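You operate a simulated robot arm through the tools that you are given. There is no shell and no other tool. Be economical: measure what you need, move in short steps, check, and stop when the job is done.

You are at the controls of a simulated two-armed robot. One attempt, no reset.

TASK
Carry the big tray with both arms and set it on the shelf of the padded table.

Only the result counts: the job must be done as asked and must still hold three seconds after the hand-in. Knocking over, shifting, dropping, spilling or breaking anything else fails it.

THE ROBOT
Two 7-joint arms with two-finger parallel grippers on one trunk, on a base that drives. Base frame: it is fixed to the floor where the robot stands at the start and does not move with it; the origin is under the middle of the robot, x ahead of it, y to its left, z up; the surface under the hand at the start is at about z = 780. Units: mm, degrees, N and s.
The left shoulder is at the start at [70, 188, 1130], the right one opposite. With the tool pointing down near the work surface each hand reaches from about 300 to 800 mm from the robot's upright axis, wherever it stands, measured 20 degrees to its own side. Places, roughly: big tray (39x22x5 cm) [500, -100, 800]; shelf of the padded table [3500, -3100, 400]. Payload 3.91 kg a hand.
The TCP of each hand is the grasp point between the finger pads, 30 mm short of the fingertips. In the tool frame z runs along the fingers and y along their closing line. The gripper opens to 110 mm. The fingers are 20 mm wide and 10 mm thick; the gripper's body (48 by 112 mm) begins 55 mm behind the TCP.
Orientation is told as [roll, pitch, yaw] about the base's x, y, z axes, in that order, counted from this pose: with the fingers straight down and closing along the base's y, the tool's x points along the base's -x, its y along +y and its z along -z.

THE INTERFACE
- The arms move only by the tool servo_tool. It takes "left_moves", "right_moves" or both (then of equal length, played together; a hand with none holds still); each is a list of rows, each an object (a shift or turn left out is 0, a gripper value left out holds the last) with "dp": the shift along the base's x, y, z in mm, a list of three; "delta_rot": the turn, a rotation vector about the base's x, y, z in degrees, a list of three; "gripper": the gripper command, from -1 (fully open) to 1 (shut), values between in proportion. In form: [{"dp": [x, y, z], "delta_rot": [ax, ay, az], "gripper": gripper}, ...]. A call has 1 to 10 rows; each row is the pose to reach, as a shift and turn from the pose commanded when the call began. Each row takes 0.2 s and may step no farther than 50 mm and 8.6 degrees from the row before; otherwise, or with a gripper value out of range, the whole call is refused. A pose out of reach is approached as far as the arm can. The call stops where the force on the tool passes 40 N (or 10 N more than at its start, if that is more) or the arm is blocked; 0.2 s more then pass. Each finger travels about 72 mm/s and halts on what it meets, pressing with about 22 N; the grip force reading is that of the motor and also rises with nothing between the fingers. The clock runs only during rows and for 0.2 s after the last one: add rows that repeat a pose to give the fingers time. The reply holds the time, the measured pose of the TCP, the force on the tool along the base axes, the opening and the grip force, in the units named above and with some noise, with the torque about the TCP (base axes, N m) and any sound that the robot's microphone picked up.
- Cameras (640 x 400 px; columns grow to the right, rows downward): "scene" is now at [131.6, -23.1, 1350.3]; the picture's right is [-0.28, -0.96, -0.00], its down [-0.61, 0.18, -0.77] and it looks along [0.74, -0.22, -0.64] (base axes); focal length 226 px, centre (320, 200). "left" rides on the left gripper at [72, -17, -103] in its tool frame; the picture's right is [0.23, 0.97, 0.00], its down [-0.76, 0.18, -0.62] and it looks along [-0.61, 0.14, 0.78] (tool axes); focal length 222 px, centre (320, 200). "right" rides on the right gripper at [72, 17, -103] in its tool frame; the picture's right is [-0.23, 0.97, 0.00], its down [-0.76, -0.18, -0.62] and it looks along [-0.61, -0.14, 0.78] (tool axes); focal length 222 px, centre (320, 200).
- get_image(camera): a new picture of that camera. The clock stands still meanwhile.
- move_column(by): slides the trunk up (or, below 0, down) by that many mm; the arms and the scene camera ride with it, the base frame stays. It gives what a move gives, with no picture.
- roll_base(legs): drives the robot by 1 to 6 legs, each [ahead, turn to the left] in mm and degrees, along the robot's own axes; the way and the turn of a leg run together, so that a leg with both is an arc; at most 1500 mm and 180 degrees a leg. The arms and the cameras ride along, it lands a little off, and it stops where it bumps. It gives what a move gives.
- head_to(pan, tilt): turns the head with the scene camera to pan (to the left, within 86 degrees either way) and tilt (down, from -29 to 69), counted from straight ahead of the robot. It gives what a move gives.
- point_at(camera, pixels): for up to 12 pixels [column, row] of the newest picture of that camera ("zoom" is the newest enlarged one), the place [x, y, z] in the base frame of the surface seen there, good to about 2 mm. The clock stands still meanwhile.
- close_up(camera, box): a new picture of the part [left, top, right, bottom] of that camera's present view, enlarged. The clock stands still meanwhile.
- finish_job(): hands the job in; it is judged then, once.

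Work in short steps. Measure before you move; look again where a grasp or a placing could have gone wrong, and mend it. You have 80 turns and 58 pictures in all, those below and enlarged ones among them. Open the grippers and draw the arms clear of the work before you hand the job in, unless the task says otherwise; then end with one line.

The tools are called after "Call:" as name(argument=value, ...) on one line, values as JSON. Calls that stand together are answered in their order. servo_tool: Moves the arms, as the interface text tells. Its arguments: {"type":"object","properties":{"left_moves":{"type":"array","items":{"type":"object","properties":{"dp":{"type":"array","items":{"type":"number"}},"delta_rot":{"type":"array","items":{"type":"number"}},"gripper":{"type":"number"}}}},"right_moves":{"type":"array","items":{"type":"object","properties":{"dp":{"type":"array","items":{"type":"number"}},"delta_rot":{"type":"array","items":{"type":"number"}},"gripper":{"type":"number"}}}}},"required":[]} The other tools are called the same way: move_column (by) slides the trunk up or down; roll_base (legs) drives the base; head_to (pan, tilt) turns the head that bears the scene camera; get_image (camera) takes a picture; point_at (camera, pixels) gives the place of the surface under pixels of a picture; close_up (camera, box) takes an enlarged picture of a part of a camera's view; finish_job () hands the job in.

At the start:

```text
time: 0.0
left_tcp_pos: [612.3, 159.5, 1115.2]
left_tcp_rot: [0.1, -0.1, 0.1]
left_force: [-0.3, -0.3, -0.4]
left_moment: [0.0, 0.04, -0.03]
left_finger_gap: 110.1
left_grip_force: 0.0
right_tcp_pos: [516.5, -366.8, 1195.2]
right_tcp_rot: [0.0, 0.0, 0.1]
right_force: [-0.4, -0.3, 0.2]
right_moment: [0.0, 0.02, 0.0]
right_finger_gap: 110.1
right_grip_force: 0.2
trunk travel left (down, up): [-640.0, 300.0]
robot x, y, heading: [-0.1, 3.2, 0.2]
head pan, tilt: [-16.3, 39.8]
```

scene: 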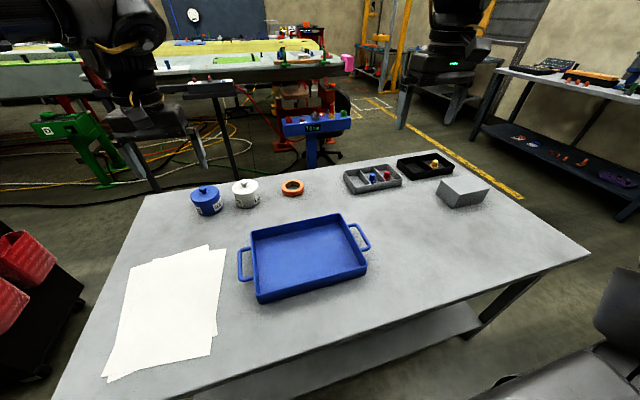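
right: 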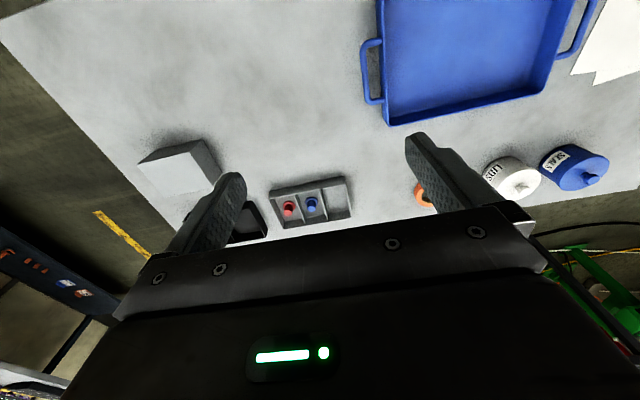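
left: 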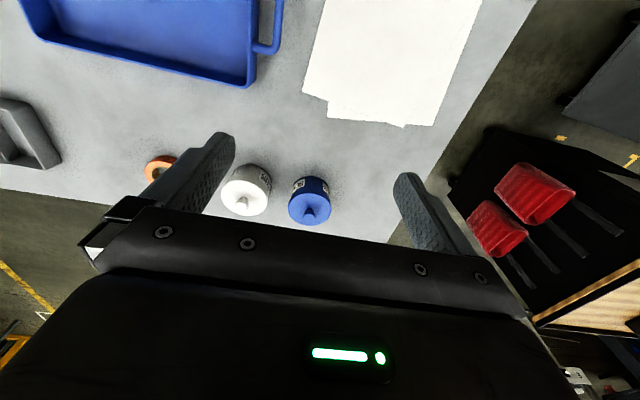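

The tray sits around pixels (240-370, 215-300) with loop handles at its left (243,264) and right (361,236) ends. I enlarge it to measure the handles.

Call:
close_up(camera="scene", box=[220, 190, 400, 310])

Call:
head_to(pan=-50, tilt=15)

Call:
get_image(camera="scene")

```text
3.33 times, centred on (310, 250) of scene
```

zoom: 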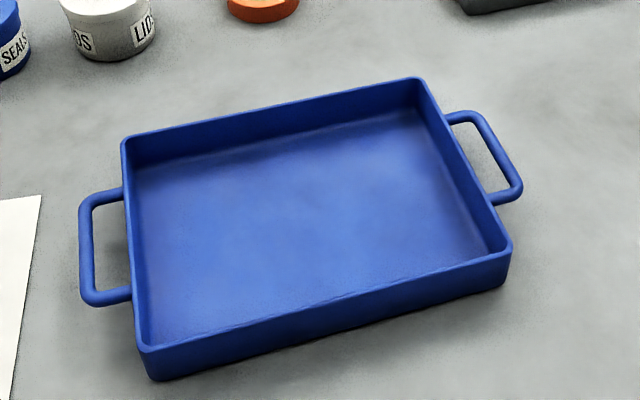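

```text
time: 1.0
left_tcp_pos: [612.2, 158.7, 1115.5]
left_tcp_rot: [-0.1, -0.1, 0.1]
left_force: [-0.1, -0.1, 0.1]
left_moment: [0.01, -0.01, 0.01]
left_finger_gap: 109.8
left_grip_force: 0.1
right_tcp_pos: [517.8, -364.2, 1194.5]
right_tcp_rot: [-0.1, -0.1, 0.1]
right_force: [-0.2, 0.2, -0.1]
right_moment: [0.0, 0.0, 0.02]
right_finger_gap: 109.8
right_grip_force: 0.0
trunk travel left (down, up): [-640.0, 300.0]
robot x, y, heading: [1.9, 2.7, 0.2]
head pan, tilt: [-50.0, 15.0]
```

```text
53 pictures are left
```

scene: 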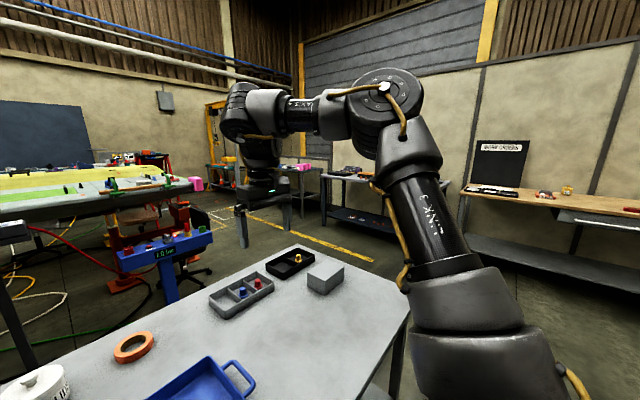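

The zoom shows the bar handles clearly; I measure handle, rim and floor of the tray, and candidate shelf points in the far view (tables at (345,180), (365,220), (300,175), (510,250)).

Call:
point_at(camera="zoom", pixels=[[87, 245], [105, 195], [110, 298], [498, 155], [470, 116], [508, 196], [125, 140], [418, 80], [510, 245], [147, 350], [320, 220], [60, 330]])

Call:
point_at(camera="scene", pixels=[[345, 178], [365, 220], [300, 175], [300, 195], [225, 168], [510, 250], [350, 250], [385, 330], [330, 240], [215, 185], [300, 225], [560, 200]])

Call:
close_up(camera="scene", box=[180, 120, 420, 270])

```text
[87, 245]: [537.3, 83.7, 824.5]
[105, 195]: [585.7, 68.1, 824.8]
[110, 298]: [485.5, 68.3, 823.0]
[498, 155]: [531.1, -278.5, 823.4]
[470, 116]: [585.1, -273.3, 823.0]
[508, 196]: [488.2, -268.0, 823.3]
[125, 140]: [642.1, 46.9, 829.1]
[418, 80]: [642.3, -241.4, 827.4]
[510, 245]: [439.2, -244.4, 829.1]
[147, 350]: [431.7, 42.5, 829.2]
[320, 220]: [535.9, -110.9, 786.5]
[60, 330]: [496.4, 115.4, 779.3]
```

```text
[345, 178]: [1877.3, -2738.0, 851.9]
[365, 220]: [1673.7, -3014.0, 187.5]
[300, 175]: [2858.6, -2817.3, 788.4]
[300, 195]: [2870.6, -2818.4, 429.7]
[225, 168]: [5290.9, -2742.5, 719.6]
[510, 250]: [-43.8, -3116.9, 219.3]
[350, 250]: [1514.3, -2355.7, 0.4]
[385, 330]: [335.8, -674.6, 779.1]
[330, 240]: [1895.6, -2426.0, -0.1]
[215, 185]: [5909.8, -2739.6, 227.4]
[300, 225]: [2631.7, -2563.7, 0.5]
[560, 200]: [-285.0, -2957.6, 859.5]
```

```text
2.67 times, centred on (300, 195) of scene
```

zoom: 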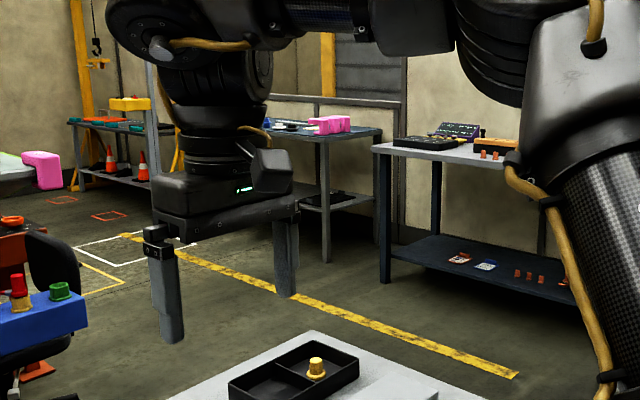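

The tray: rim z 829, handle bars at y≈84 and y≈-279, x centre≈536, z≈824. The target is the table behind the gripper (front-left corner ≈ (2865,-2818), top ≈790, shelf ≈ 400-430), so hands must be tilted forward to fit under its top. I tilt both hands 45° forward and bring them above the handles with partly closed grippers.

Call:
servo_tool(left_moves=[{"dp": [-11, -11, -31], "delta_rot": [0, -6.43, 0], "gripper": 0.34}, {"dp": [-22, -21, -61], "delta_rot": [0, -12.86, 0], "gripper": 0.34}, {"dp": [-33, -32, -92], "delta_rot": [0, -19.29, 0], "gripper": 0.34}, {"dp": [-43, -43, -123], "delta_rot": [0, -25.7, 0], "gripper": 0.34}, {"dp": [-54, -54, -154], "delta_rot": [0, -32.1, 0], "gripper": 0.34}, {"dp": [-65, -64, -184], "delta_rot": [0, -38.6, 0], "gripper": 0.34}, {"dp": [-76, -75, -215], "delta_rot": [0, -45, 0], "gripper": 0.34}, {"dp": [-76, -75, -215], "delta_rot": [0, -45, 0], "gripper": 0.34}], right_moves=[{"dp": [2, 12, -42], "delta_rot": [0, -6.43, 0], "gripper": 0.34}, {"dp": [5, 24, -84], "delta_rot": [0, -12.86, 0], "gripper": 0.34}, {"dp": [7, 36, -126], "delta_rot": [0, -19.29, 0], "gripper": 0.34}, {"dp": [9, 49, -169], "delta_rot": [0, -25.7, 0], "gripper": 0.34}, {"dp": [11, 61, -211], "delta_rot": [0, -32.1, 0], "gripper": 0.34}, {"dp": [14, 73, -253], "delta_rot": [0, -38.6, 0], "gripper": 0.34}, {"dp": [16, 85, -295], "delta_rot": [0, -45, 0], "gripper": 0.34}, {"dp": [16, 85, -295], "delta_rot": [0, -45, 0], "gripper": 0.34}])

Call:
head_to(pan=-10, tilt=45)

Call:
close_up(camera="scene", box=[160, 120, 480, 320])

Call:
get_image(camera="left")

Call:
get_image(camera="right")

```text
time: 2.8
left_tcp_pos: [613.2, 101.4, 868.0]
left_tcp_rot: [-0.2, -45.1, -0.1]
left_force: [-0.9, -1.0, -0.1]
left_moment: [0.01, -0.01, 0.01]
left_finger_gap: 36.2
left_grip_force: 0.1
left hand out of reach, approached as far as the arm can: row 4, 5, 6, 7, 8
right_tcp_pos: [532.5, -280.3, 901.9]
right_tcp_rot: [0.1, -45.1, 0.0]
right_force: [0.0, 0.7, 0.7]
right_moment: [0.0, -0.01, -0.01]
right_finger_gap: 36.0
right_grip_force: 0.1
trunk travel left (down, up): [-640.0, 300.0]
robot x, y, heading: [1.5, -1.4, 0.1]
head pan, tilt: [-50.0, 15.0]
```

```text
time: 3.9
left_tcp_pos: [613.9, 102.9, 866.6]
left_tcp_rot: [-0.3, -45.0, 0.1]
left_force: [0.5, 0.0, 0.1]
left_moment: [-0.02, -0.02, 0.0]
left_finger_gap: 36.6
left_grip_force: 0.0
right_tcp_pos: [533.7, -280.1, 901.1]
right_tcp_rot: [0.0, -45.0, 0.1]
right_force: [0.0, 1.1, -1.2]
right_moment: [0.01, 0.0, 0.02]
right_finger_gap: 36.3
right_grip_force: 0.0
trunk travel left (down, up): [-640.0, 300.0]
robot x, y, heading: [0.1, 2.3, -0.0]
head pan, tilt: [-10.0, 45.0]
```

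```text
2.00 times, centred on (320, 220) of scene
```

zoom: 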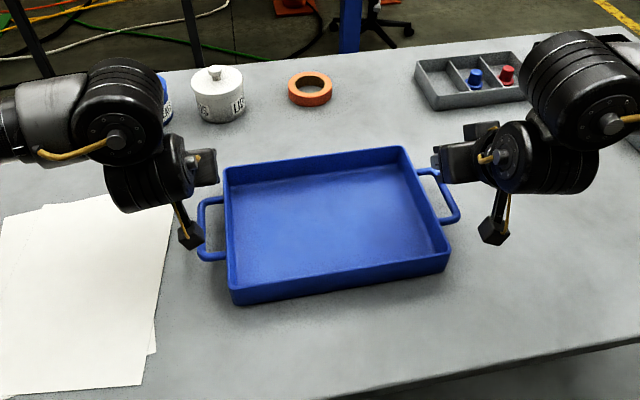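

```text
50 pictures are left
```

left: 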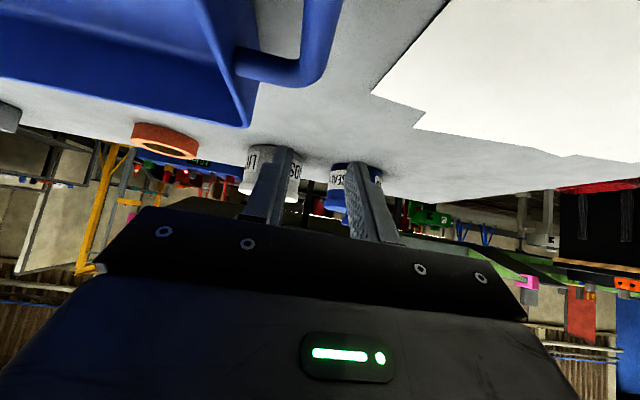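

```text
49 pictures are left
```

right: 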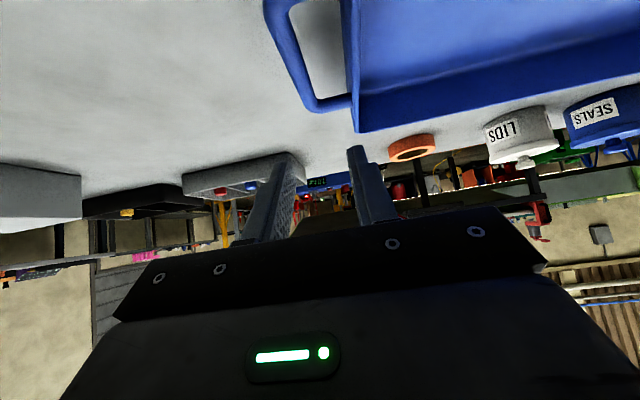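

The left hand is too close to the body for that pose (stopped at x 613), so I back the base 120 mm to give both arms room.

Call:
roll_base(legs=[[-120, 0]])

Call:
servo_tool(left_moves=[{"dp": [0, 0, 0]}, {"dp": [0, 0, 0]}])

```text
time: 5.1
left_tcp_pos: [493.5, 101.7, 866.3]
left_tcp_rot: [-0.2, -45.0, -0.1]
left_force: [-0.6, 0.1, 0.9]
left_moment: [-0.01, 0.0, 0.0]
left_finger_gap: 36.2
left_grip_force: 0.2
right_tcp_pos: [412.8, -281.4, 901.3]
right_tcp_rot: [0.0, -45.1, 0.0]
right_force: [0.0, 0.6, 0.3]
right_moment: [0.0, -0.01, -0.05]
right_finger_gap: 36.3
right_grip_force: 0.0
trunk travel left (down, up): [-640.0, 300.0]
robot x, y, heading: [-118.3, -0.1, -0.3]
head pan, tilt: [-10.0, 45.0]
```

```text
time: 5.7
left_tcp_pos: [492.1, 100.8, 867.9]
left_tcp_rot: [-0.3, -45.0, 0.0]
left_force: [-0.1, 0.8, 0.5]
left_moment: [0.02, -0.03, -0.01]
left_finger_gap: 36.2
left_grip_force: 0.3
right_tcp_pos: [411.9, -280.2, 901.2]
right_tcp_rot: [0.1, -45.1, 0.0]
right_force: [-0.4, 0.6, 1.0]
right_moment: [0.01, -0.02, 0.0]
right_finger_gap: 36.2
right_grip_force: 0.0
trunk travel left (down, up): [-640.0, 300.0]
robot x, y, heading: [-122.2, -3.4, 0.0]
head pan, tilt: [-10.0, 45.0]
```

Measured poses are stable. Now I move the hands over the bars at z≈880 and take a look.

Call:
servo_tool(left_moves=[{"dp": [14, -6, 8]}, {"dp": [29, -12, 10]}, {"dp": [43, -17, 12]}, {"dp": [43, -17, 12]}], right_moves=[{"dp": [41, 0, -7]}, {"dp": [83, 0, -14]}, {"dp": [124, 0, -21]}, {"dp": [124, 0, -21]}])

Call:
close_up(camera="scene", box=[200, 100, 440, 250])

Call:
get_image(camera="left")

Call:
get_image(camera="right")

```text
time: 6.7
left_tcp_pos: [535.2, 83.8, 878.5]
left_tcp_rot: [-0.1, -45.0, 0.1]
left_force: [0.0, 0.4, 1.1]
left_moment: [0.0, -0.01, 0.04]
left_finger_gap: 36.0
left_grip_force: 0.2
right_tcp_pos: [534.8, -281.4, 880.3]
right_tcp_rot: [-0.1, -45.0, -0.1]
right_force: [-0.2, -0.2, 0.2]
right_moment: [-0.03, 0.01, 0.0]
right_finger_gap: 36.1
right_grip_force: 0.0
trunk travel left (down, up): [-640.0, 300.0]
robot x, y, heading: [-124.5, -1.1, -0.1]
head pan, tilt: [-10.0, 45.0]
```

```text
2.67 times, centred on (320, 175) of scene
```

zoom: 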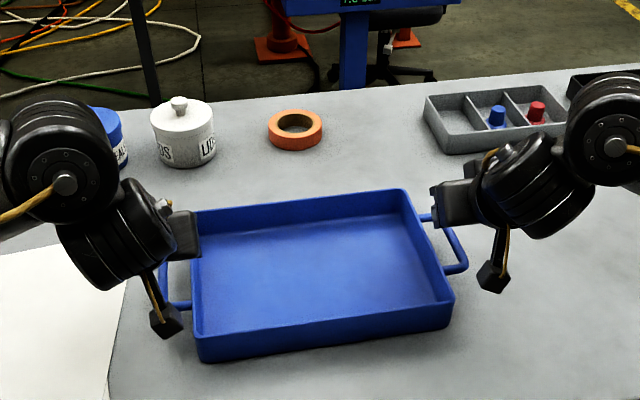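

```text
47 pictures are left
```

left: 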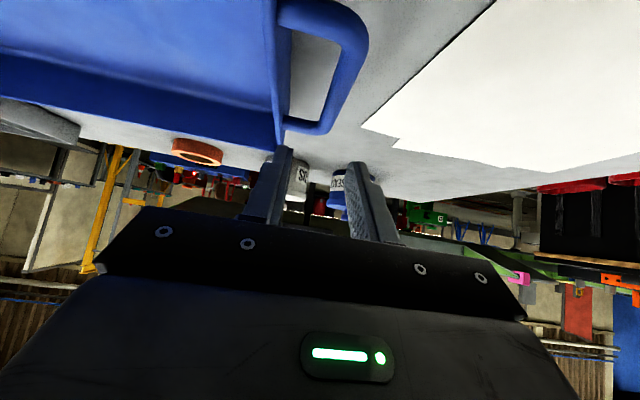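

```text
46 pictures are left
```

right: 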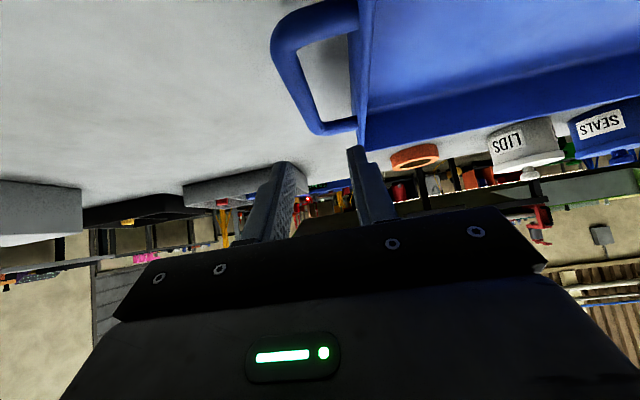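

Hands are tilted over the bars. I measure the bar and wall from the wrist views.

Call:
point_at(camera="left", pixels=[[336, 90], [348, 90], [360, 82], [270, 90], [281, 110], [310, 127], [338, 110], [355, 60], [365, 50]])

Call:
point_at(camera="right", pixels=[[279, 75], [290, 75], [301, 75], [360, 75], [370, 75], [335, 128], [300, 100], [285, 50], [275, 45]])

```text
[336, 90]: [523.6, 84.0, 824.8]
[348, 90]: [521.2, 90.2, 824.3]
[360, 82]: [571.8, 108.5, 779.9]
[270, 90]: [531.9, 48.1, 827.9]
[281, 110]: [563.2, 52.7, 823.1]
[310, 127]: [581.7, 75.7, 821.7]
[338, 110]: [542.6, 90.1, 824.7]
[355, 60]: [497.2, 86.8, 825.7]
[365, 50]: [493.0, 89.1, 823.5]
```

```text
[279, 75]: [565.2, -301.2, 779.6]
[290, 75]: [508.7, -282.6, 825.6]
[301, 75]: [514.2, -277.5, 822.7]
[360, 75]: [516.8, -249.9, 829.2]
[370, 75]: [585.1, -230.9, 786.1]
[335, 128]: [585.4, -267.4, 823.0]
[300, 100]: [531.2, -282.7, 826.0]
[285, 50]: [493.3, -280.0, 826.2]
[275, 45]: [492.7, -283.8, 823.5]
```

Left bar centre is y≈87, right ≈ -282, top z≈825; walls at 52 and -250. I narrow the grippers to 30 mm and descend to TCP z≈822.

Call:
servo_tool(left_moves=[{"dp": [1, 2, 0], "gripper": 0.45}, {"dp": [1, 2, -20], "gripper": 0.45}, {"dp": [1, 2, -40], "gripper": 0.45}, {"dp": [1, 2, -58], "gripper": 0.45}, {"dp": [1, 2, -58], "gripper": 0.45}], right_moves=[{"dp": [1, 0, 0], "gripper": 0.45}, {"dp": [1, 0, -20], "gripper": 0.45}, {"dp": [1, 0, -40], "gripper": 0.45}, {"dp": [1, 0, -58], "gripper": 0.45}, {"dp": [1, 0, -58], "gripper": 0.45}])

Call:
get_image(camera="left")

Call:
get_image(camera="right")

```text
time: 7.9
left_tcp_pos: [537.5, 85.6, 820.2]
left_tcp_rot: [-0.1, -45.0, 0.0]
left_force: [0.1, -0.4, 0.3]
left_moment: [-0.02, 0.01, -0.03]
left_finger_gap: 30.0
left_grip_force: 0.1
right_tcp_pos: [537.9, -279.4, 821.0]
right_tcp_rot: [0.0, -45.0, -0.1]
right_force: [1.0, -1.3, 0.0]
right_moment: [0.0, 0.03, 0.01]
right_finger_gap: 29.9
right_grip_force: 0.1
trunk travel left (down, up): [-640.0, 300.0]
robot x, y, heading: [-121.8, 0.2, 0.1]
head pan, tilt: [-10.0, 45.0]
```

```text
45 pictures are left
```

left: 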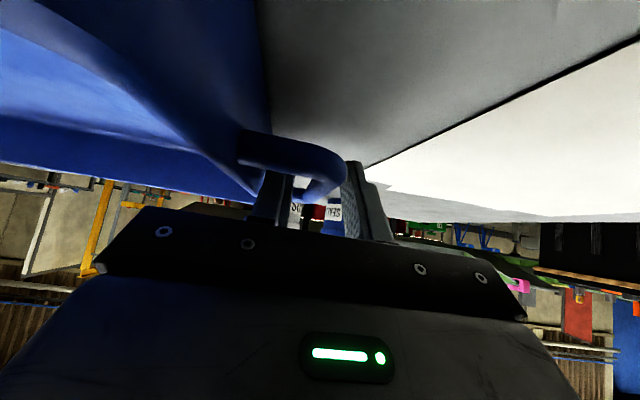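

```text
44 pictures are left
```

right: 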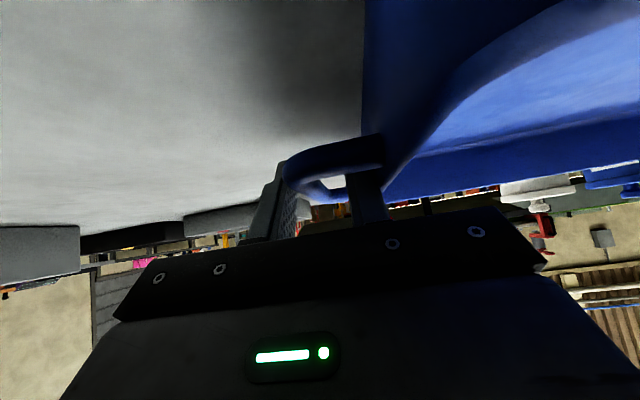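

The bars lie between the fingers in both wrist views with no contact forces. I close both grippers.

Call:
servo_tool(left_moves=[{"gripper": 1}, {"gripper": 1}, {"gripper": 1}, {"gripper": 1}], right_moves=[{"gripper": 1}, {"gripper": 1}, {"gripper": 1}, {"gripper": 1}])

```text
time: 8.9
left_tcp_pos: [537.7, 86.0, 821.6]
left_tcp_rot: [-0.1, -45.0, 0.0]
left_force: [1.2, 5.7, 0.4]
left_moment: [-0.01, -0.02, 0.55]
left_finger_gap: 11.8
left_grip_force: 22.3
right_tcp_pos: [537.7, -279.8, 821.4]
right_tcp_rot: [-0.1, -45.0, 0.0]
right_force: [-0.8, -5.4, 0.2]
right_moment: [0.01, -0.22, -0.26]
right_finger_gap: 11.8
right_grip_force: 21.7
trunk travel left (down, up): [-640.0, 300.0]
robot x, y, heading: [-121.3, 1.3, -0.2]
head pan, tilt: [-10.0, 45.0]
```

Both gaps are 11.8 mm with 22 N grip — bars held. I ease the hands 1 mm outward each (5 N opposing force) and lift 30 mm.

Call:
servo_tool(left_moves=[{"dp": [0, 1, 0]}, {"dp": [0, 1, 10]}, {"dp": [0, 1, 20]}, {"dp": [0, 1, 30]}, {"dp": [0, 1, 30]}], right_moves=[{"dp": [0, -1, 0]}, {"dp": [0, -1, 10]}, {"dp": [0, -1, 20]}, {"dp": [0, -1, 30]}, {"dp": [0, -1, 30]}])

Call:
get_image(camera="scene")

```text
time: 10.1
left_tcp_pos: [537.9, 87.5, 849.6]
left_tcp_rot: [-0.2, -44.9, 0.0]
left_force: [0.8, -13.0, -1.8]
left_moment: [-0.05, 0.05, 0.6]
left_finger_gap: 12.1
left_grip_force: 22.0
right_tcp_pos: [537.3, -281.0, 851.9]
right_tcp_rot: [0.0, -44.9, 0.1]
right_force: [-0.8, 12.2, -1.8]
right_moment: [0.03, 0.0, -0.25]
right_finger_gap: 11.8
right_grip_force: 21.8
trunk travel left (down, up): [-640.0, 300.0]
robot x, y, heading: [-121.1, 1.9, 0.1]
head pan, tilt: [-10.0, 45.0]
```

```text
43 pictures are left
```

scene: 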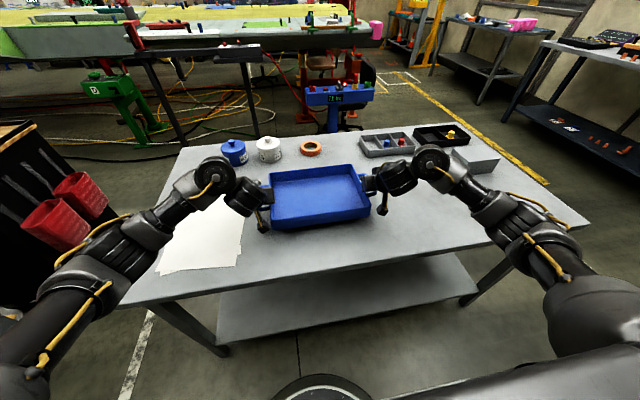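

Tray lifted level (about 1.8 N a hand), but now 13 N inward, so I halve the outward shift, lift another 100 mm and centre the tray in front of the robot.

Call:
servo_tool(left_moves=[{"dp": [0, -0.7, 25]}, {"dp": [0, -0.7, 50]}, {"dp": [0, -0.7, 75]}, {"dp": [0, -0.7, 100]}, {"dp": [0, 24.3, 100]}, {"dp": [0, 49.3, 100]}, {"dp": [0, 74.3, 100]}, {"dp": [0, 96.3, 100]}, {"dp": [0, 96.3, 100]}], right_moves=[{"dp": [0, 0.7, 25]}, {"dp": [0, 0.7, 50]}, {"dp": [0, 0.7, 75]}, {"dp": [0, 0.7, 100]}, {"dp": [0, 25.7, 100]}, {"dp": [0, 50.7, 100]}, {"dp": [0, 75.7, 100]}, {"dp": [0, 97.7, 100]}, {"dp": [0, 97.7, 100]}])

Call:
point_at(camera="scene", pixels=[[70, 280], [130, 215], [470, 250], [590, 230], [118, 305], [330, 110], [485, 105], [580, 125], [30, 245], [110, 210], [350, 127], [630, 145]])

Call:
head_to(pan=-80, tilt=25)

Call:
get_image(camera="scene")

```text
time: 12.1
left_tcp_pos: [535.6, 182.5, 951.2]
left_tcp_rot: [-0.1, -44.9, -0.1]
left_force: [2.6, -17.8, -2.3]
left_moment: [0.0, 0.36, 0.64]
left_finger_gap: 12.0
left_grip_force: 22.2
right_tcp_pos: [538.0, -185.4, 951.4]
right_tcp_rot: [0.2, -45.1, -0.1]
right_force: [-1.9, 16.7, -1.6]
right_moment: [0.07, -0.37, 0.02]
right_finger_gap: 11.5
right_grip_force: 22.2
trunk travel left (down, up): [-640.0, 300.0]
robot x, y, heading: [-122.1, 1.3, 0.2]
head pan, tilt: [-10.0, 45.0]
```

```text
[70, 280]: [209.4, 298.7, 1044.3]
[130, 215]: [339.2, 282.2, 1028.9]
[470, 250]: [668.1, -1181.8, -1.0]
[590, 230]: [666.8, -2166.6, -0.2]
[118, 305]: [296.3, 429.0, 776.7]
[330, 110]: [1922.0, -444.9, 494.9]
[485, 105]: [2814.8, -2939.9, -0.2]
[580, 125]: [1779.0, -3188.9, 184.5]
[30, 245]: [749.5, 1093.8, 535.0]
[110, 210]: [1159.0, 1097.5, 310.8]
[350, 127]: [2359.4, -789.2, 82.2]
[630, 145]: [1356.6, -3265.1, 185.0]
```

```text
time: 13.5
left_tcp_pos: [535.8, 184.4, 951.7]
left_tcp_rot: [-0.3, -44.9, 0.0]
left_force: [1.9, -22.5, -1.0]
left_moment: [0.01, 0.02, 0.6]
left_finger_gap: 12.1
left_grip_force: 22.1
right_tcp_pos: [537.7, -181.9, 951.6]
right_tcp_rot: [0.0, -45.1, 0.1]
right_force: [-1.4, 23.1, -1.3]
right_moment: [0.02, -0.03, -0.05]
right_finger_gap: 11.9
right_grip_force: 21.7
trunk travel left (down, up): [-640.0, 300.0]
robot x, y, heading: [-121.0, 0.0, -0.2]
head pan, tilt: [-80.0, 25.0]
```

```text
42 pictures are left
```

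scene: 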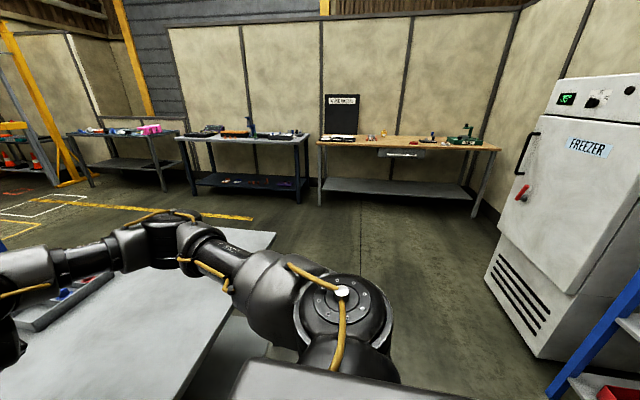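

The arms pull apart with 22 N, so I bring both hands 1.2 mm inward. The right side is open floor up to benches with a freezer at (560,250); I measure those, then plan the way.

Call:
servo_tool(left_moves=[{"dp": [0, -0.6, 0]}, {"dp": [0, -1.2, 0]}, {"dp": [0, -1.2, 0]}], right_moves=[{"dp": [0, 0.6, 0]}, {"dp": [0, 1.2, 0]}, {"dp": [0, 1.2, 0]}])

Call:
point_at(camera="scene", pixels=[[490, 275], [545, 360], [565, 385], [475, 215], [320, 204], [300, 200], [190, 193], [270, 250], [90, 187], [165, 190], [400, 300], [140, 160]])

Call:
head_to(pan=86, tilt=25)

Call:
get_image(camera="scene")

```text
time: 14.3
left_tcp_pos: [536.6, 183.8, 949.9]
left_tcp_rot: [-0.1, -44.9, 0.0]
left_force: [1.7, -13.3, -1.4]
left_moment: [0.01, 0.01, 0.61]
left_finger_gap: 12.1
left_grip_force: 21.8
right_tcp_pos: [538.9, -183.1, 950.4]
right_tcp_rot: [-0.2, -44.9, 0.1]
right_force: [-2.0, 13.7, -2.4]
right_moment: [-0.02, 0.01, -0.03]
right_finger_gap: 11.8
right_grip_force: 21.9
trunk travel left (down, up): [-640.0, 300.0]
robot x, y, heading: [-122.2, -1.1, -0.1]
head pan, tilt: [-80.0, 25.0]
```

```text
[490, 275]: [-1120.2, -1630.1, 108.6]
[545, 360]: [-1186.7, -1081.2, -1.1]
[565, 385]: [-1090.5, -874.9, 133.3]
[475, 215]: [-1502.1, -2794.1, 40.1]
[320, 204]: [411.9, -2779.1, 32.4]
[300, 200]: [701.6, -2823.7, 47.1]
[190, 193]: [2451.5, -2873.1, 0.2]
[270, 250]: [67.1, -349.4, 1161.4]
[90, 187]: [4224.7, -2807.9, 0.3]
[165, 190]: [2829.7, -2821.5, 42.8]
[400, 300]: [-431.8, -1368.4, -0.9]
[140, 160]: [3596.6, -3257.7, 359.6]
```

```text
time: 16.8
left_tcp_pos: [536.7, 183.3, 950.2]
left_tcp_rot: [0.0, -45.0, -0.2]
left_force: [0.5, 5.2, -2.0]
left_moment: [-0.05, 0.06, 0.54]
left_finger_gap: 11.9
left_grip_force: 22.1
right_tcp_pos: [537.8, -183.1, 950.9]
right_tcp_rot: [0.0, -45.1, 0.0]
right_force: [-0.8, -4.8, -2.3]
right_moment: [0.01, -0.02, -0.14]
right_finger_gap: 11.8
right_grip_force: 21.5
trunk travel left (down, up): [-640.0, 300.0]
robot x, y, heading: [-123.1, -0.2, -0.0]
head pan, tilt: [85.9, 25.0]
```

```text
41 pictures are left
```

scene: 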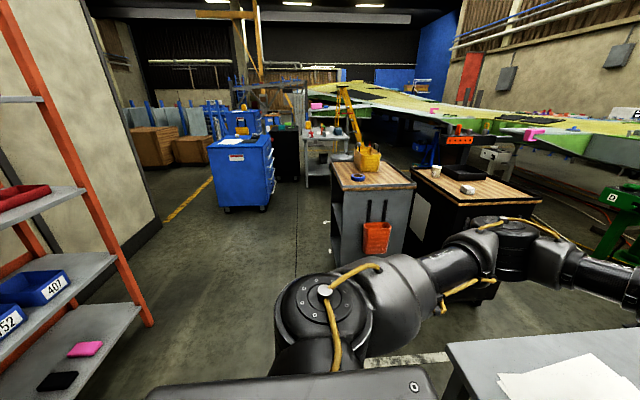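

Force has settled to 5 N. The floor toward y≈-1650 is free (freezer at x<-1090, benches at y<-2770), so I raise the trunk 150 mm so the tray clears everything on the table, then back off 250 mm.

Call:
move_column(by=150)

Call:
point_at(camera="scene", pixels=[[150, 325], [130, 300], [380, 250], [440, 290], [20, 370], [160, 225]])

Call:
roll_base(legs=[[-250, 0]])

```text
time: 18.6
left_tcp_pos: [537.8, 183.9, 1100.5]
left_tcp_rot: [-0.1, -44.9, 0.0]
left_force: [1.0, 12.9, -2.6]
left_moment: [0.0, 0.02, 0.58]
left_finger_gap: 12.1
left_grip_force: 21.7
right_tcp_pos: [537.9, -183.6, 1101.6]
right_tcp_rot: [-0.1, -44.9, 0.0]
right_force: [-0.5, -11.6, -1.5]
right_moment: [0.01, -0.01, -0.16]
right_finger_gap: 11.6
right_grip_force: 22.2
trunk travel left (down, up): [-790.0, 150.0]
robot x, y, heading: [-122.6, 0.9, 0.2]
head pan, tilt: [85.9, 25.0]
```

```text
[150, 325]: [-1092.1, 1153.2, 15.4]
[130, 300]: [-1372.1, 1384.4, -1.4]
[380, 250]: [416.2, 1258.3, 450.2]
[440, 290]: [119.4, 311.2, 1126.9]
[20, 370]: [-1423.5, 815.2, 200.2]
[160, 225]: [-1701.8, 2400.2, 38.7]
```

```text
time: 20.4
left_tcp_pos: [289.3, 185.7, 1100.6]
left_tcp_rot: [-0.1, -44.9, 0.1]
left_force: [1.4, 18.0, -2.0]
left_moment: [0.01, 0.04, 0.52]
left_finger_gap: 11.9
left_grip_force: 22.2
right_tcp_pos: [290.9, -182.4, 1101.1]
right_tcp_rot: [-0.1, -44.9, 0.1]
right_force: [-0.7, -17.7, -1.8]
right_moment: [-0.02, 0.01, -0.19]
right_finger_gap: 11.9
right_grip_force: 22.2
trunk travel left (down, up): [-790.0, 150.0]
robot x, y, heading: [-366.6, -2.5, -0.0]
head pan, tilt: [85.9, 25.0]
```

The pull force creeps slowly with the hand separation; I open the separation by 0.5 mm a side to neutralise, then turn right.

Call:
servo_tool(left_moves=[{"dp": [0, 0.5, 0]}, {"dp": [0, 0.5, 0]}], right_moves=[{"dp": [0, -0.5, 0]}, {"dp": [0, -0.5, 0]}])

Call:
roll_base(legs=[[0, -90]])

Call:
head_to(pan=0, tilt=30)

Call:
get_image(camera="scene")

```text
time: 21.0
left_tcp_pos: [288.6, 185.6, 1100.1]
left_tcp_rot: [-0.2, -44.9, 0.2]
left_force: [1.3, -4.5, -2.4]
left_moment: [-0.01, 0.01, 0.61]
left_finger_gap: 11.8
left_grip_force: 22.0
right_tcp_pos: [290.1, -180.6, 1101.7]
right_tcp_rot: [0.0, -44.9, 0.2]
right_force: [-0.7, 3.8, -1.5]
right_moment: [0.04, 0.02, -0.18]
right_finger_gap: 12.0
right_grip_force: 22.0
trunk travel left (down, up): [-790.0, 150.0]
robot x, y, heading: [-369.0, 1.5, 0.2]
head pan, tilt: [85.9, 25.0]
```

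```text
time: 25.1
left_tcp_pos: [-161.6, -649.9, 1100.5]
left_tcp_rot: [-0.3, -44.9, -87.9]
left_force: [-15.1, -1.4, -2.2]
left_moment: [0.05, -0.01, 0.62]
left_finger_gap: 11.8
left_grip_force: 22.2
right_tcp_pos: [-526.3, -664.3, 1100.6]
right_tcp_rot: [-0.1, -45.0, -87.9]
right_force: [15.3, 2.0, -2.9]
right_moment: [-0.04, -0.02, -0.07]
right_finger_gap: 12.0
right_grip_force: 21.8
trunk travel left (down, up): [-790.0, 150.0]
robot x, y, heading: [-368.2, 0.1, -87.8]
head pan, tilt: [85.9, 25.0]
```

```text
time: 26.8
left_tcp_pos: [-162.1, -651.2, 1100.6]
left_tcp_rot: [-0.2, -44.9, -87.9]
left_force: [-1.1, -1.2, -1.8]
left_moment: [-0.07, 0.02, 0.58]
left_finger_gap: 12.1
left_grip_force: 21.8
right_tcp_pos: [-527.7, -664.4, 1101.6]
right_tcp_rot: [0.0, -44.9, -88.0]
right_force: [1.4, 0.8, -1.9]
right_moment: [0.03, -0.03, -0.18]
right_finger_gap: 11.5
right_grip_force: 21.8
trunk travel left (down, up): [-790.0, 150.0]
robot x, y, heading: [-368.1, -1.4, -87.7]
head pan, tilt: [0.0, 30.0]
```

```text
40 pictures are left
```

scene: 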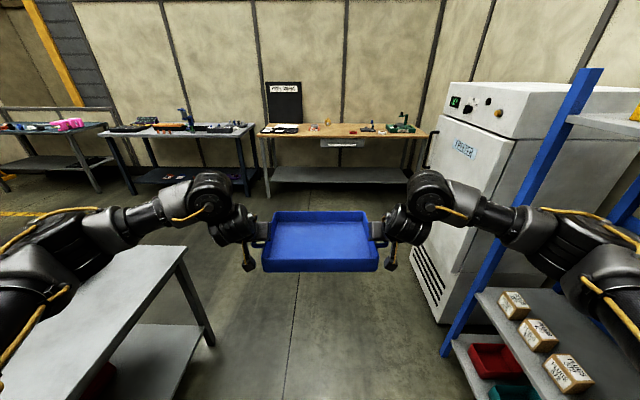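

There's a blue rack on the right (post near (520,240), shelves (510,310)) beside the right elbow; I measure the clearances.

Call:
point_at(camera="scene", pixels=[[478, 290], [500, 230], [560, 120], [450, 340], [510, 300], [565, 375], [180, 250], [210, 340], [440, 315], [540, 225], [585, 250], [30, 240]])

```text
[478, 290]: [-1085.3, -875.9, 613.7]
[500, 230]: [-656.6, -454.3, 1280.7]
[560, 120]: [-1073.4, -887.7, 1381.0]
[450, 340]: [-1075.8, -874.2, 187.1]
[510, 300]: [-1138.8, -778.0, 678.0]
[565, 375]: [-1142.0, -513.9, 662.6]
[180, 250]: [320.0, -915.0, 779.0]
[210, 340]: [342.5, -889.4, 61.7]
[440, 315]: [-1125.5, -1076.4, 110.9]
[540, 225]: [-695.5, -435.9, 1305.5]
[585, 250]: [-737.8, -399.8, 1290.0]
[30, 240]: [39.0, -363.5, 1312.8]
```

The rack front is at x≈-1080 and my right elbow reaches about -780; the work table top (779) is far below the arms. Driving ahead 1600 mm is clear.

Call:
roll_base(legs=[[800, 0], [800, 0]])

Call:
roll_base(legs=[[0, 88]])

Call:
get_image(camera="scene")

```text
time: 34.9
left_tcp_pos: [-119.0, -2252.0, 1102.0]
left_tcp_rot: [-0.1, -45.0, -88.4]
left_force: [-1.1, -1.9, -2.1]
left_moment: [0.0, 0.0, 0.57]
left_finger_gap: 12.0
left_grip_force: 21.5
right_tcp_pos: [-485.2, -2264.1, 1100.6]
right_tcp_rot: [0.0, -45.0, -88.3]
right_force: [2.6, 1.4, -2.7]
right_moment: [-0.01, -0.02, -0.18]
right_finger_gap: 11.7
right_grip_force: 22.3
trunk travel left (down, up): [-790.0, 150.0]
robot x, y, heading: [-318.6, -1602.9, -88.6]
head pan, tilt: [0.0, 30.0]
```

```text
time: 39.1
left_tcp_pos: [335.2, -1409.9, 1101.7]
left_tcp_rot: [-0.2, -44.9, 0.7]
left_force: [0.4, -0.6, -2.6]
left_moment: [-0.02, 0.0, 0.56]
left_finger_gap: 12.0
left_grip_force: 22.2
right_tcp_pos: [339.9, -1776.8, 1101.8]
right_tcp_rot: [-0.1, -45.0, 0.6]
right_force: [-1.2, 0.2, -2.3]
right_moment: [-0.02, 0.01, -0.21]
right_finger_gap: 11.9
right_grip_force: 22.1
trunk travel left (down, up): [-790.0, 150.0]
robot x, y, heading: [-320.4, -1599.6, 0.8]
head pan, tilt: [0.0, 30.0]
```

```text
39 pictures are left
```

scene: 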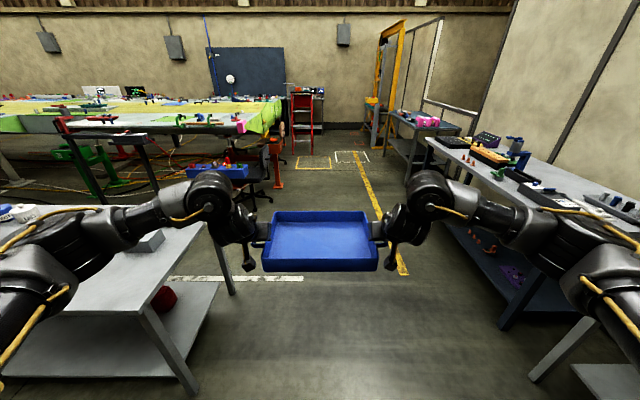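

The corridor ahead is clear; forces and tray are steady. I drive 2400 mm and look again.

Call:
roll_base(legs=[[0, -1], [1200, 0], [1200, 0]])

Call:
head_to(pan=-40, tilt=25)

Call:
get_image(camera="scene")

```text
time: 51.2
left_tcp_pos: [2738.6, -1438.9, 1100.6]
left_tcp_rot: [-0.1, -44.9, 0.3]
left_force: [1.4, -0.6, -2.1]
left_moment: [-0.04, 0.01, 0.59]
left_finger_gap: 12.1
left_grip_force: 21.7
right_tcp_pos: [2740.1, -1805.9, 1101.9]
right_tcp_rot: [0.0, -45.0, 0.2]
right_force: [-1.1, 0.8, -2.1]
right_moment: [0.01, 0.01, -0.21]
right_finger_gap: 11.6
right_grip_force: 22.1
trunk travel left (down, up): [-790.0, 150.0]
robot x, y, heading: [2083.2, -1626.3, 0.3]
head pan, tilt: [0.0, 30.0]
```

```text
time: 52.3
left_tcp_pos: [2738.3, -1439.2, 1101.1]
left_tcp_rot: [-0.2, -44.9, 0.4]
left_force: [1.4, 0.2, -2.6]
left_moment: [-0.01, 0.01, 0.57]
left_finger_gap: 12.1
left_grip_force: 22.2
right_tcp_pos: [2741.5, -1805.4, 1100.9]
right_tcp_rot: [0.1, -45.0, 0.2]
right_force: [0.0, 0.8, -1.8]
right_moment: [0.07, 0.06, -0.23]
right_finger_gap: 11.9
right_grip_force: 22.4
trunk travel left (down, up): [-790.0, 150.0]
robot x, y, heading: [2079.4, -1623.0, 0.2]
head pan, tilt: [-40.0, 25.0]
```

```text
38 pictures are left
```

scene: 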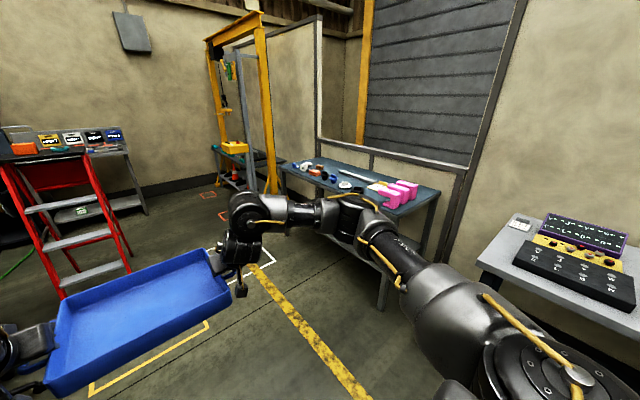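

I check the ladder and gantry positions before going on 1400 mm.

Call:
point_at(camera="scene", pixels=[[130, 268], [62, 292], [270, 190], [225, 210], [385, 300], [285, 190], [440, 190], [425, 230]])

```text
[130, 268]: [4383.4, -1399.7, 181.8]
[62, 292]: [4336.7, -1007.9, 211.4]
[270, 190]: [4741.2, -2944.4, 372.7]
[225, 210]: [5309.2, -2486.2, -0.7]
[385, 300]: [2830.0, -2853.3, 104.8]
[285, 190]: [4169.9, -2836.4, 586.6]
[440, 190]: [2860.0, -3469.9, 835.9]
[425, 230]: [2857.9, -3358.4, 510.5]
```

The ladder stands at x≥4330, y>-1400, so I stop at x≈3330 and turn right to face the table.

Call:
roll_base(legs=[[1270, -1], [0, -89]])

Call:
head_to(pan=0, tilt=35)

Call:
get_image(camera="scene")

```text
time: 62.5
left_tcp_pos: [3504.4, -2291.9, 1101.3]
left_tcp_rot: [-0.1, -44.9, -91.5]
left_force: [-0.9, -1.6, -2.3]
left_moment: [0.07, -0.03, 0.55]
left_finger_gap: 11.9
left_grip_force: 22.1
right_tcp_pos: [3139.1, -2283.6, 1100.3]
right_tcp_rot: [0.0, -45.0, -91.6]
right_force: [-0.4, 1.5, -0.8]
right_moment: [-0.01, -0.01, -0.19]
right_finger_gap: 11.9
right_grip_force: 22.7
trunk travel left (down, up): [-790.0, 150.0]
robot x, y, heading: [3335.7, -1635.5, -91.4]
head pan, tilt: [-40.0, 25.0]
```

```text
time: 63.6
left_tcp_pos: [3504.1, -2292.4, 1100.9]
left_tcp_rot: [-0.2, -44.9, -91.5]
left_force: [-1.1, -1.6, -2.7]
left_moment: [-0.02, -0.01, 0.57]
left_finger_gap: 11.8
left_grip_force: 22.6
right_tcp_pos: [3139.0, -2284.0, 1102.4]
right_tcp_rot: [0.1, -45.1, -91.5]
right_force: [0.8, 1.0, -2.3]
right_moment: [0.02, 0.01, -0.24]
right_finger_gap: 11.6
right_grip_force: 21.6
trunk travel left (down, up): [-790.0, 150.0]
robot x, y, heading: [3336.5, -1631.7, -91.8]
head pan, tilt: [0.0, 35.0]
```

```text
37 pictures are left
```

scene: 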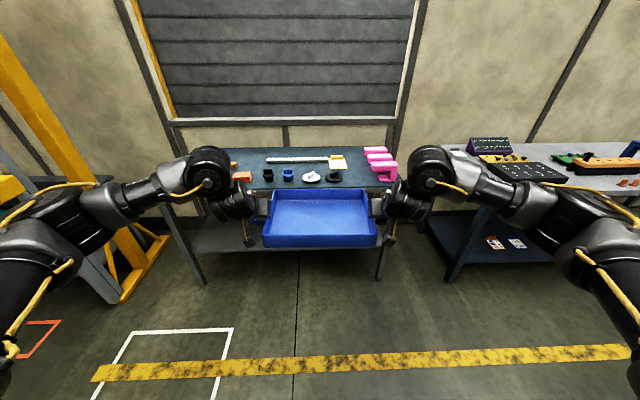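

Robot faces the table. I lower the trunk 600 mm so tray and camera come to shelf level, then look under the top.

Call:
move_column(by=-600)

Call:
head_to(pan=0, tilt=20)

Call:
get_image(camera="scene")

```text
refused: -600 is not a number from -400 to 400
```

```text
time: 64.3
left_tcp_pos: [3504.3, -2292.3, 1101.6]
left_tcp_rot: [-0.2, -45.0, -91.4]
left_force: [-0.9, -1.4, -1.8]
left_moment: [0.0, 0.03, 0.59]
left_finger_gap: 12.2
left_grip_force: 22.3
right_tcp_pos: [3138.6, -2283.4, 1101.3]
right_tcp_rot: [0.0, -45.0, -91.5]
right_force: [0.7, 1.5, -2.4]
right_moment: [0.02, 0.02, -0.24]
right_finger_gap: 11.9
right_grip_force: 22.3
trunk travel left (down, up): [-790.0, 150.0]
robot x, y, heading: [3340.0, -1630.6, -91.6]
head pan, tilt: [0.0, 20.0]
```

```text
36 pictures are left
```

scene: 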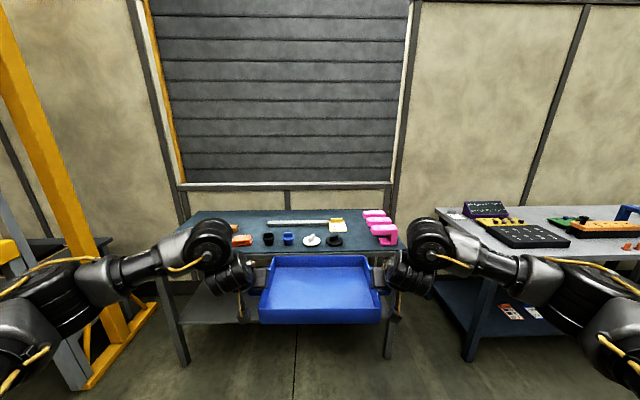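

The step limit is 400 mm, so I lower in two steps and then look.

Call:
point_at(camera="scene", pixels=[[185, 358], [388, 355], [195, 250], [400, 250], [215, 310], [250, 310], [230, 240], [385, 235]])

Call:
move_column(by=-300)

Call:
move_column(by=-300)

Call:
get_image(camera="scene")

```text
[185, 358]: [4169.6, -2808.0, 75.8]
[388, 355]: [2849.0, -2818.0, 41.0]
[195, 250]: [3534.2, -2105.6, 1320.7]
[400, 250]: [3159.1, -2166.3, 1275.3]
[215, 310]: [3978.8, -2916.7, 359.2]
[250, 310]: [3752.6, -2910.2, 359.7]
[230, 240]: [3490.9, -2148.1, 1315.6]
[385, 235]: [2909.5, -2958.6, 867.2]
```

```text
time: 67.3
left_tcp_pos: [3504.4, -2292.2, 800.4]
left_tcp_rot: [-0.1, -45.1, -91.5]
left_force: [0.0, -0.5, -1.6]
left_moment: [0.03, -0.01, 0.56]
left_finger_gap: 12.3
left_grip_force: 22.3
right_tcp_pos: [3137.1, -2283.5, 801.3]
right_tcp_rot: [0.0, -45.0, -91.4]
right_force: [0.6, 0.9, -1.8]
right_moment: [0.02, 0.02, -0.21]
right_finger_gap: 12.2
right_grip_force: 22.2
trunk travel left (down, up): [-490.0, 450.0]
robot x, y, heading: [3336.5, -1630.7, -91.5]
head pan, tilt: [0.0, 20.0]
```

```text
time: 70.3
left_tcp_pos: [3504.3, -2292.3, 500.2]
left_tcp_rot: [-0.2, -44.7, -91.5]
left_force: [-0.8, -1.1, -1.6]
left_moment: [0.04, 0.01, 0.57]
left_finger_gap: 12.0
left_grip_force: 22.1
right_tcp_pos: [3138.4, -2284.1, 502.2]
right_tcp_rot: [0.0, -45.0, -91.4]
right_force: [0.9, 0.5, -0.8]
right_moment: [0.0, 0.04, -0.21]
right_finger_gap: 11.8
right_grip_force: 22.4
trunk travel left (down, up): [-190.0, 750.0]
robot x, y, heading: [3339.3, -1630.7, -91.4]
head pan, tilt: [0.0, 20.0]
```

```text
35 pictures are left
```

scene: 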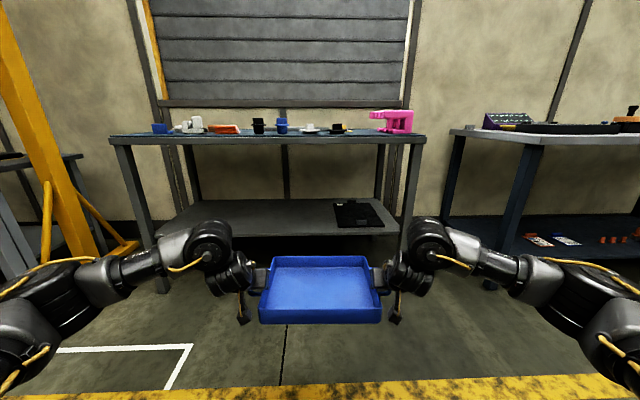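

The shelf is visible: free on the left/middle, a black flat item at (360,213). I zoom in and measure the shelf, its edge, the item and the underside of the top.

Call:
close_up(camera="scene", box=[100, 100, 460, 325])

Call:
point_at(camera="scene", pixels=[[160, 230], [250, 232], [390, 231], [250, 215], [250, 201], [337, 224], [334, 204], [380, 224], [355, 210], [250, 143], [410, 143], [130, 145]])

```text
1.78 times, centred on (280, 212) of scene
```

zoom: 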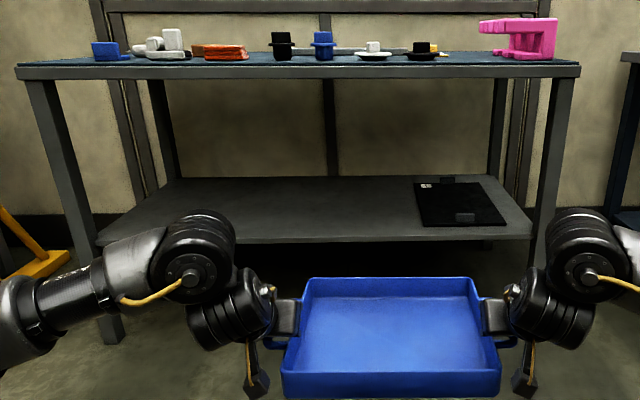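

```text
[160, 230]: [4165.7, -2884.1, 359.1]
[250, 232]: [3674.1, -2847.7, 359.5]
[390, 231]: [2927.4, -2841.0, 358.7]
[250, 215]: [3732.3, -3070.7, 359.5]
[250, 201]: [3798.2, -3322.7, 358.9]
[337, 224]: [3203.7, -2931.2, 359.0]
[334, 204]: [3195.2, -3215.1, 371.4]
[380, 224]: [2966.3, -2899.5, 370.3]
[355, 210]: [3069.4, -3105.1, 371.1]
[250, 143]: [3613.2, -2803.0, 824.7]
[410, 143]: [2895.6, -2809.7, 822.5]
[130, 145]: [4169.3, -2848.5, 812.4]
```

Shelf: z=359, y from -2840 to about -3335; a black tablet occupies x 2960–3205 so I want the tray centred at x≈3560. I do a turn-drive-turn to shift 210 mm to +x.

Call:
roll_base(legs=[[0, 46.5], [300, 0], [0, -45]])

```text
time: 76.6
left_tcp_pos: [3736.0, -2497.0, 501.3]
left_tcp_rot: [-0.3, -44.9, -89.9]
left_force: [-0.3, -1.0, -2.8]
left_moment: [0.04, 0.0, 0.56]
left_finger_gap: 12.1
left_grip_force: 22.0
right_tcp_pos: [3369.3, -2500.2, 500.6]
right_tcp_rot: [0.0, -45.0, -89.8]
right_force: [0.8, 1.3, -1.6]
right_moment: [-0.05, -0.03, -0.2]
right_finger_gap: 12.0
right_grip_force: 21.6
trunk travel left (down, up): [-190.0, 750.0]
robot x, y, heading: [3554.6, -1839.2, -89.6]
head pan, tilt: [0.0, 20.0]
```

Tray centred at x≈3553, heading -90°. I lower the trunk 55 mm (tray bottom ≈44 mm above shelf, wrists ≈670, below the top's underside) and drive in 280 mm, then check.

Call:
move_column(by=-55)

Call:
roll_base(legs=[[250, 0]])

Call:
get_image(camera="scene")

Call:
get_image(camera="left")

```text
time: 77.5
left_tcp_pos: [3735.8, -2496.9, 446.0]
left_tcp_rot: [-0.2, -44.9, -89.7]
left_force: [-0.7, -0.6, -1.4]
left_moment: [-0.03, -0.01, 0.58]
left_finger_gap: 11.7
left_grip_force: 21.9
right_tcp_pos: [3370.5, -2499.2, 447.1]
right_tcp_rot: [0.0, -44.9, -89.8]
right_force: [0.8, 0.3, -1.2]
right_moment: [0.01, -0.01, -0.18]
right_finger_gap: 11.8
right_grip_force: 22.3
trunk travel left (down, up): [-135.0, 805.0]
robot x, y, heading: [3548.5, -1841.0, -89.5]
head pan, tilt: [0.0, 20.0]
```

```text
time: 79.4
left_tcp_pos: [3736.5, -2748.4, 446.1]
left_tcp_rot: [-0.3, -44.9, -89.7]
left_force: [-0.9, -1.5, -1.7]
left_moment: [-0.03, 0.03, 0.56]
left_finger_gap: 12.0
left_grip_force: 21.4
right_tcp_pos: [3370.8, -2751.1, 446.1]
right_tcp_rot: [0.0, -45.0, -89.8]
right_force: [0.0, 0.5, -1.9]
right_moment: [0.02, 0.01, -0.23]
right_finger_gap: 11.7
right_grip_force: 22.0
trunk travel left (down, up): [-135.0, 805.0]
robot x, y, heading: [3552.7, -2090.9, -89.8]
head pan, tilt: [0.0, 20.0]
```

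```text
33 pictures are left
```

scene: 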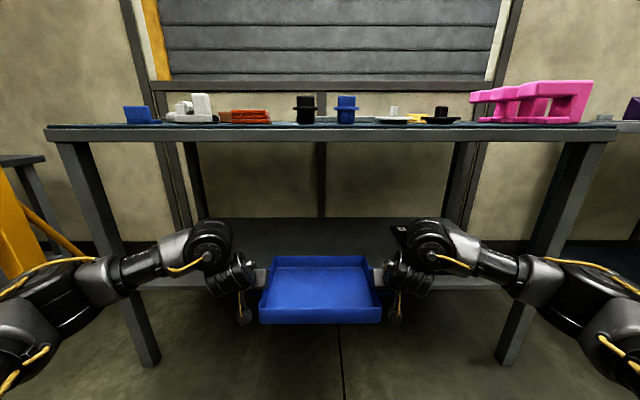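

```text
32 pictures are left
```

left: 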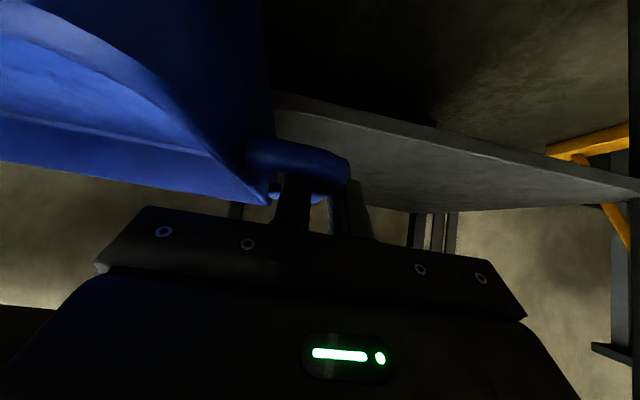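

The tray's front edge is over the shelf edge. I verify arm heights versus the underside of the table top.

Call:
point_at(camera="scene", pixels=[[320, 138], [320, 131], [207, 222], [432, 222], [180, 232], [455, 232], [130, 250], [520, 258], [242, 258], [398, 258]])

```text
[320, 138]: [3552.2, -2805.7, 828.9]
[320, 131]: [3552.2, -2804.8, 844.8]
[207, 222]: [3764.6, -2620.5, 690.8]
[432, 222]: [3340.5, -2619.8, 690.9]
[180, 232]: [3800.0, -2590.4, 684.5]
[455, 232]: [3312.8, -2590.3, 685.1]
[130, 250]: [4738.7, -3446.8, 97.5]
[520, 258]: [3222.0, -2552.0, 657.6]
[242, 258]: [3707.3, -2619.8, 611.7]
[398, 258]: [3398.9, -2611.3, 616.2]
```

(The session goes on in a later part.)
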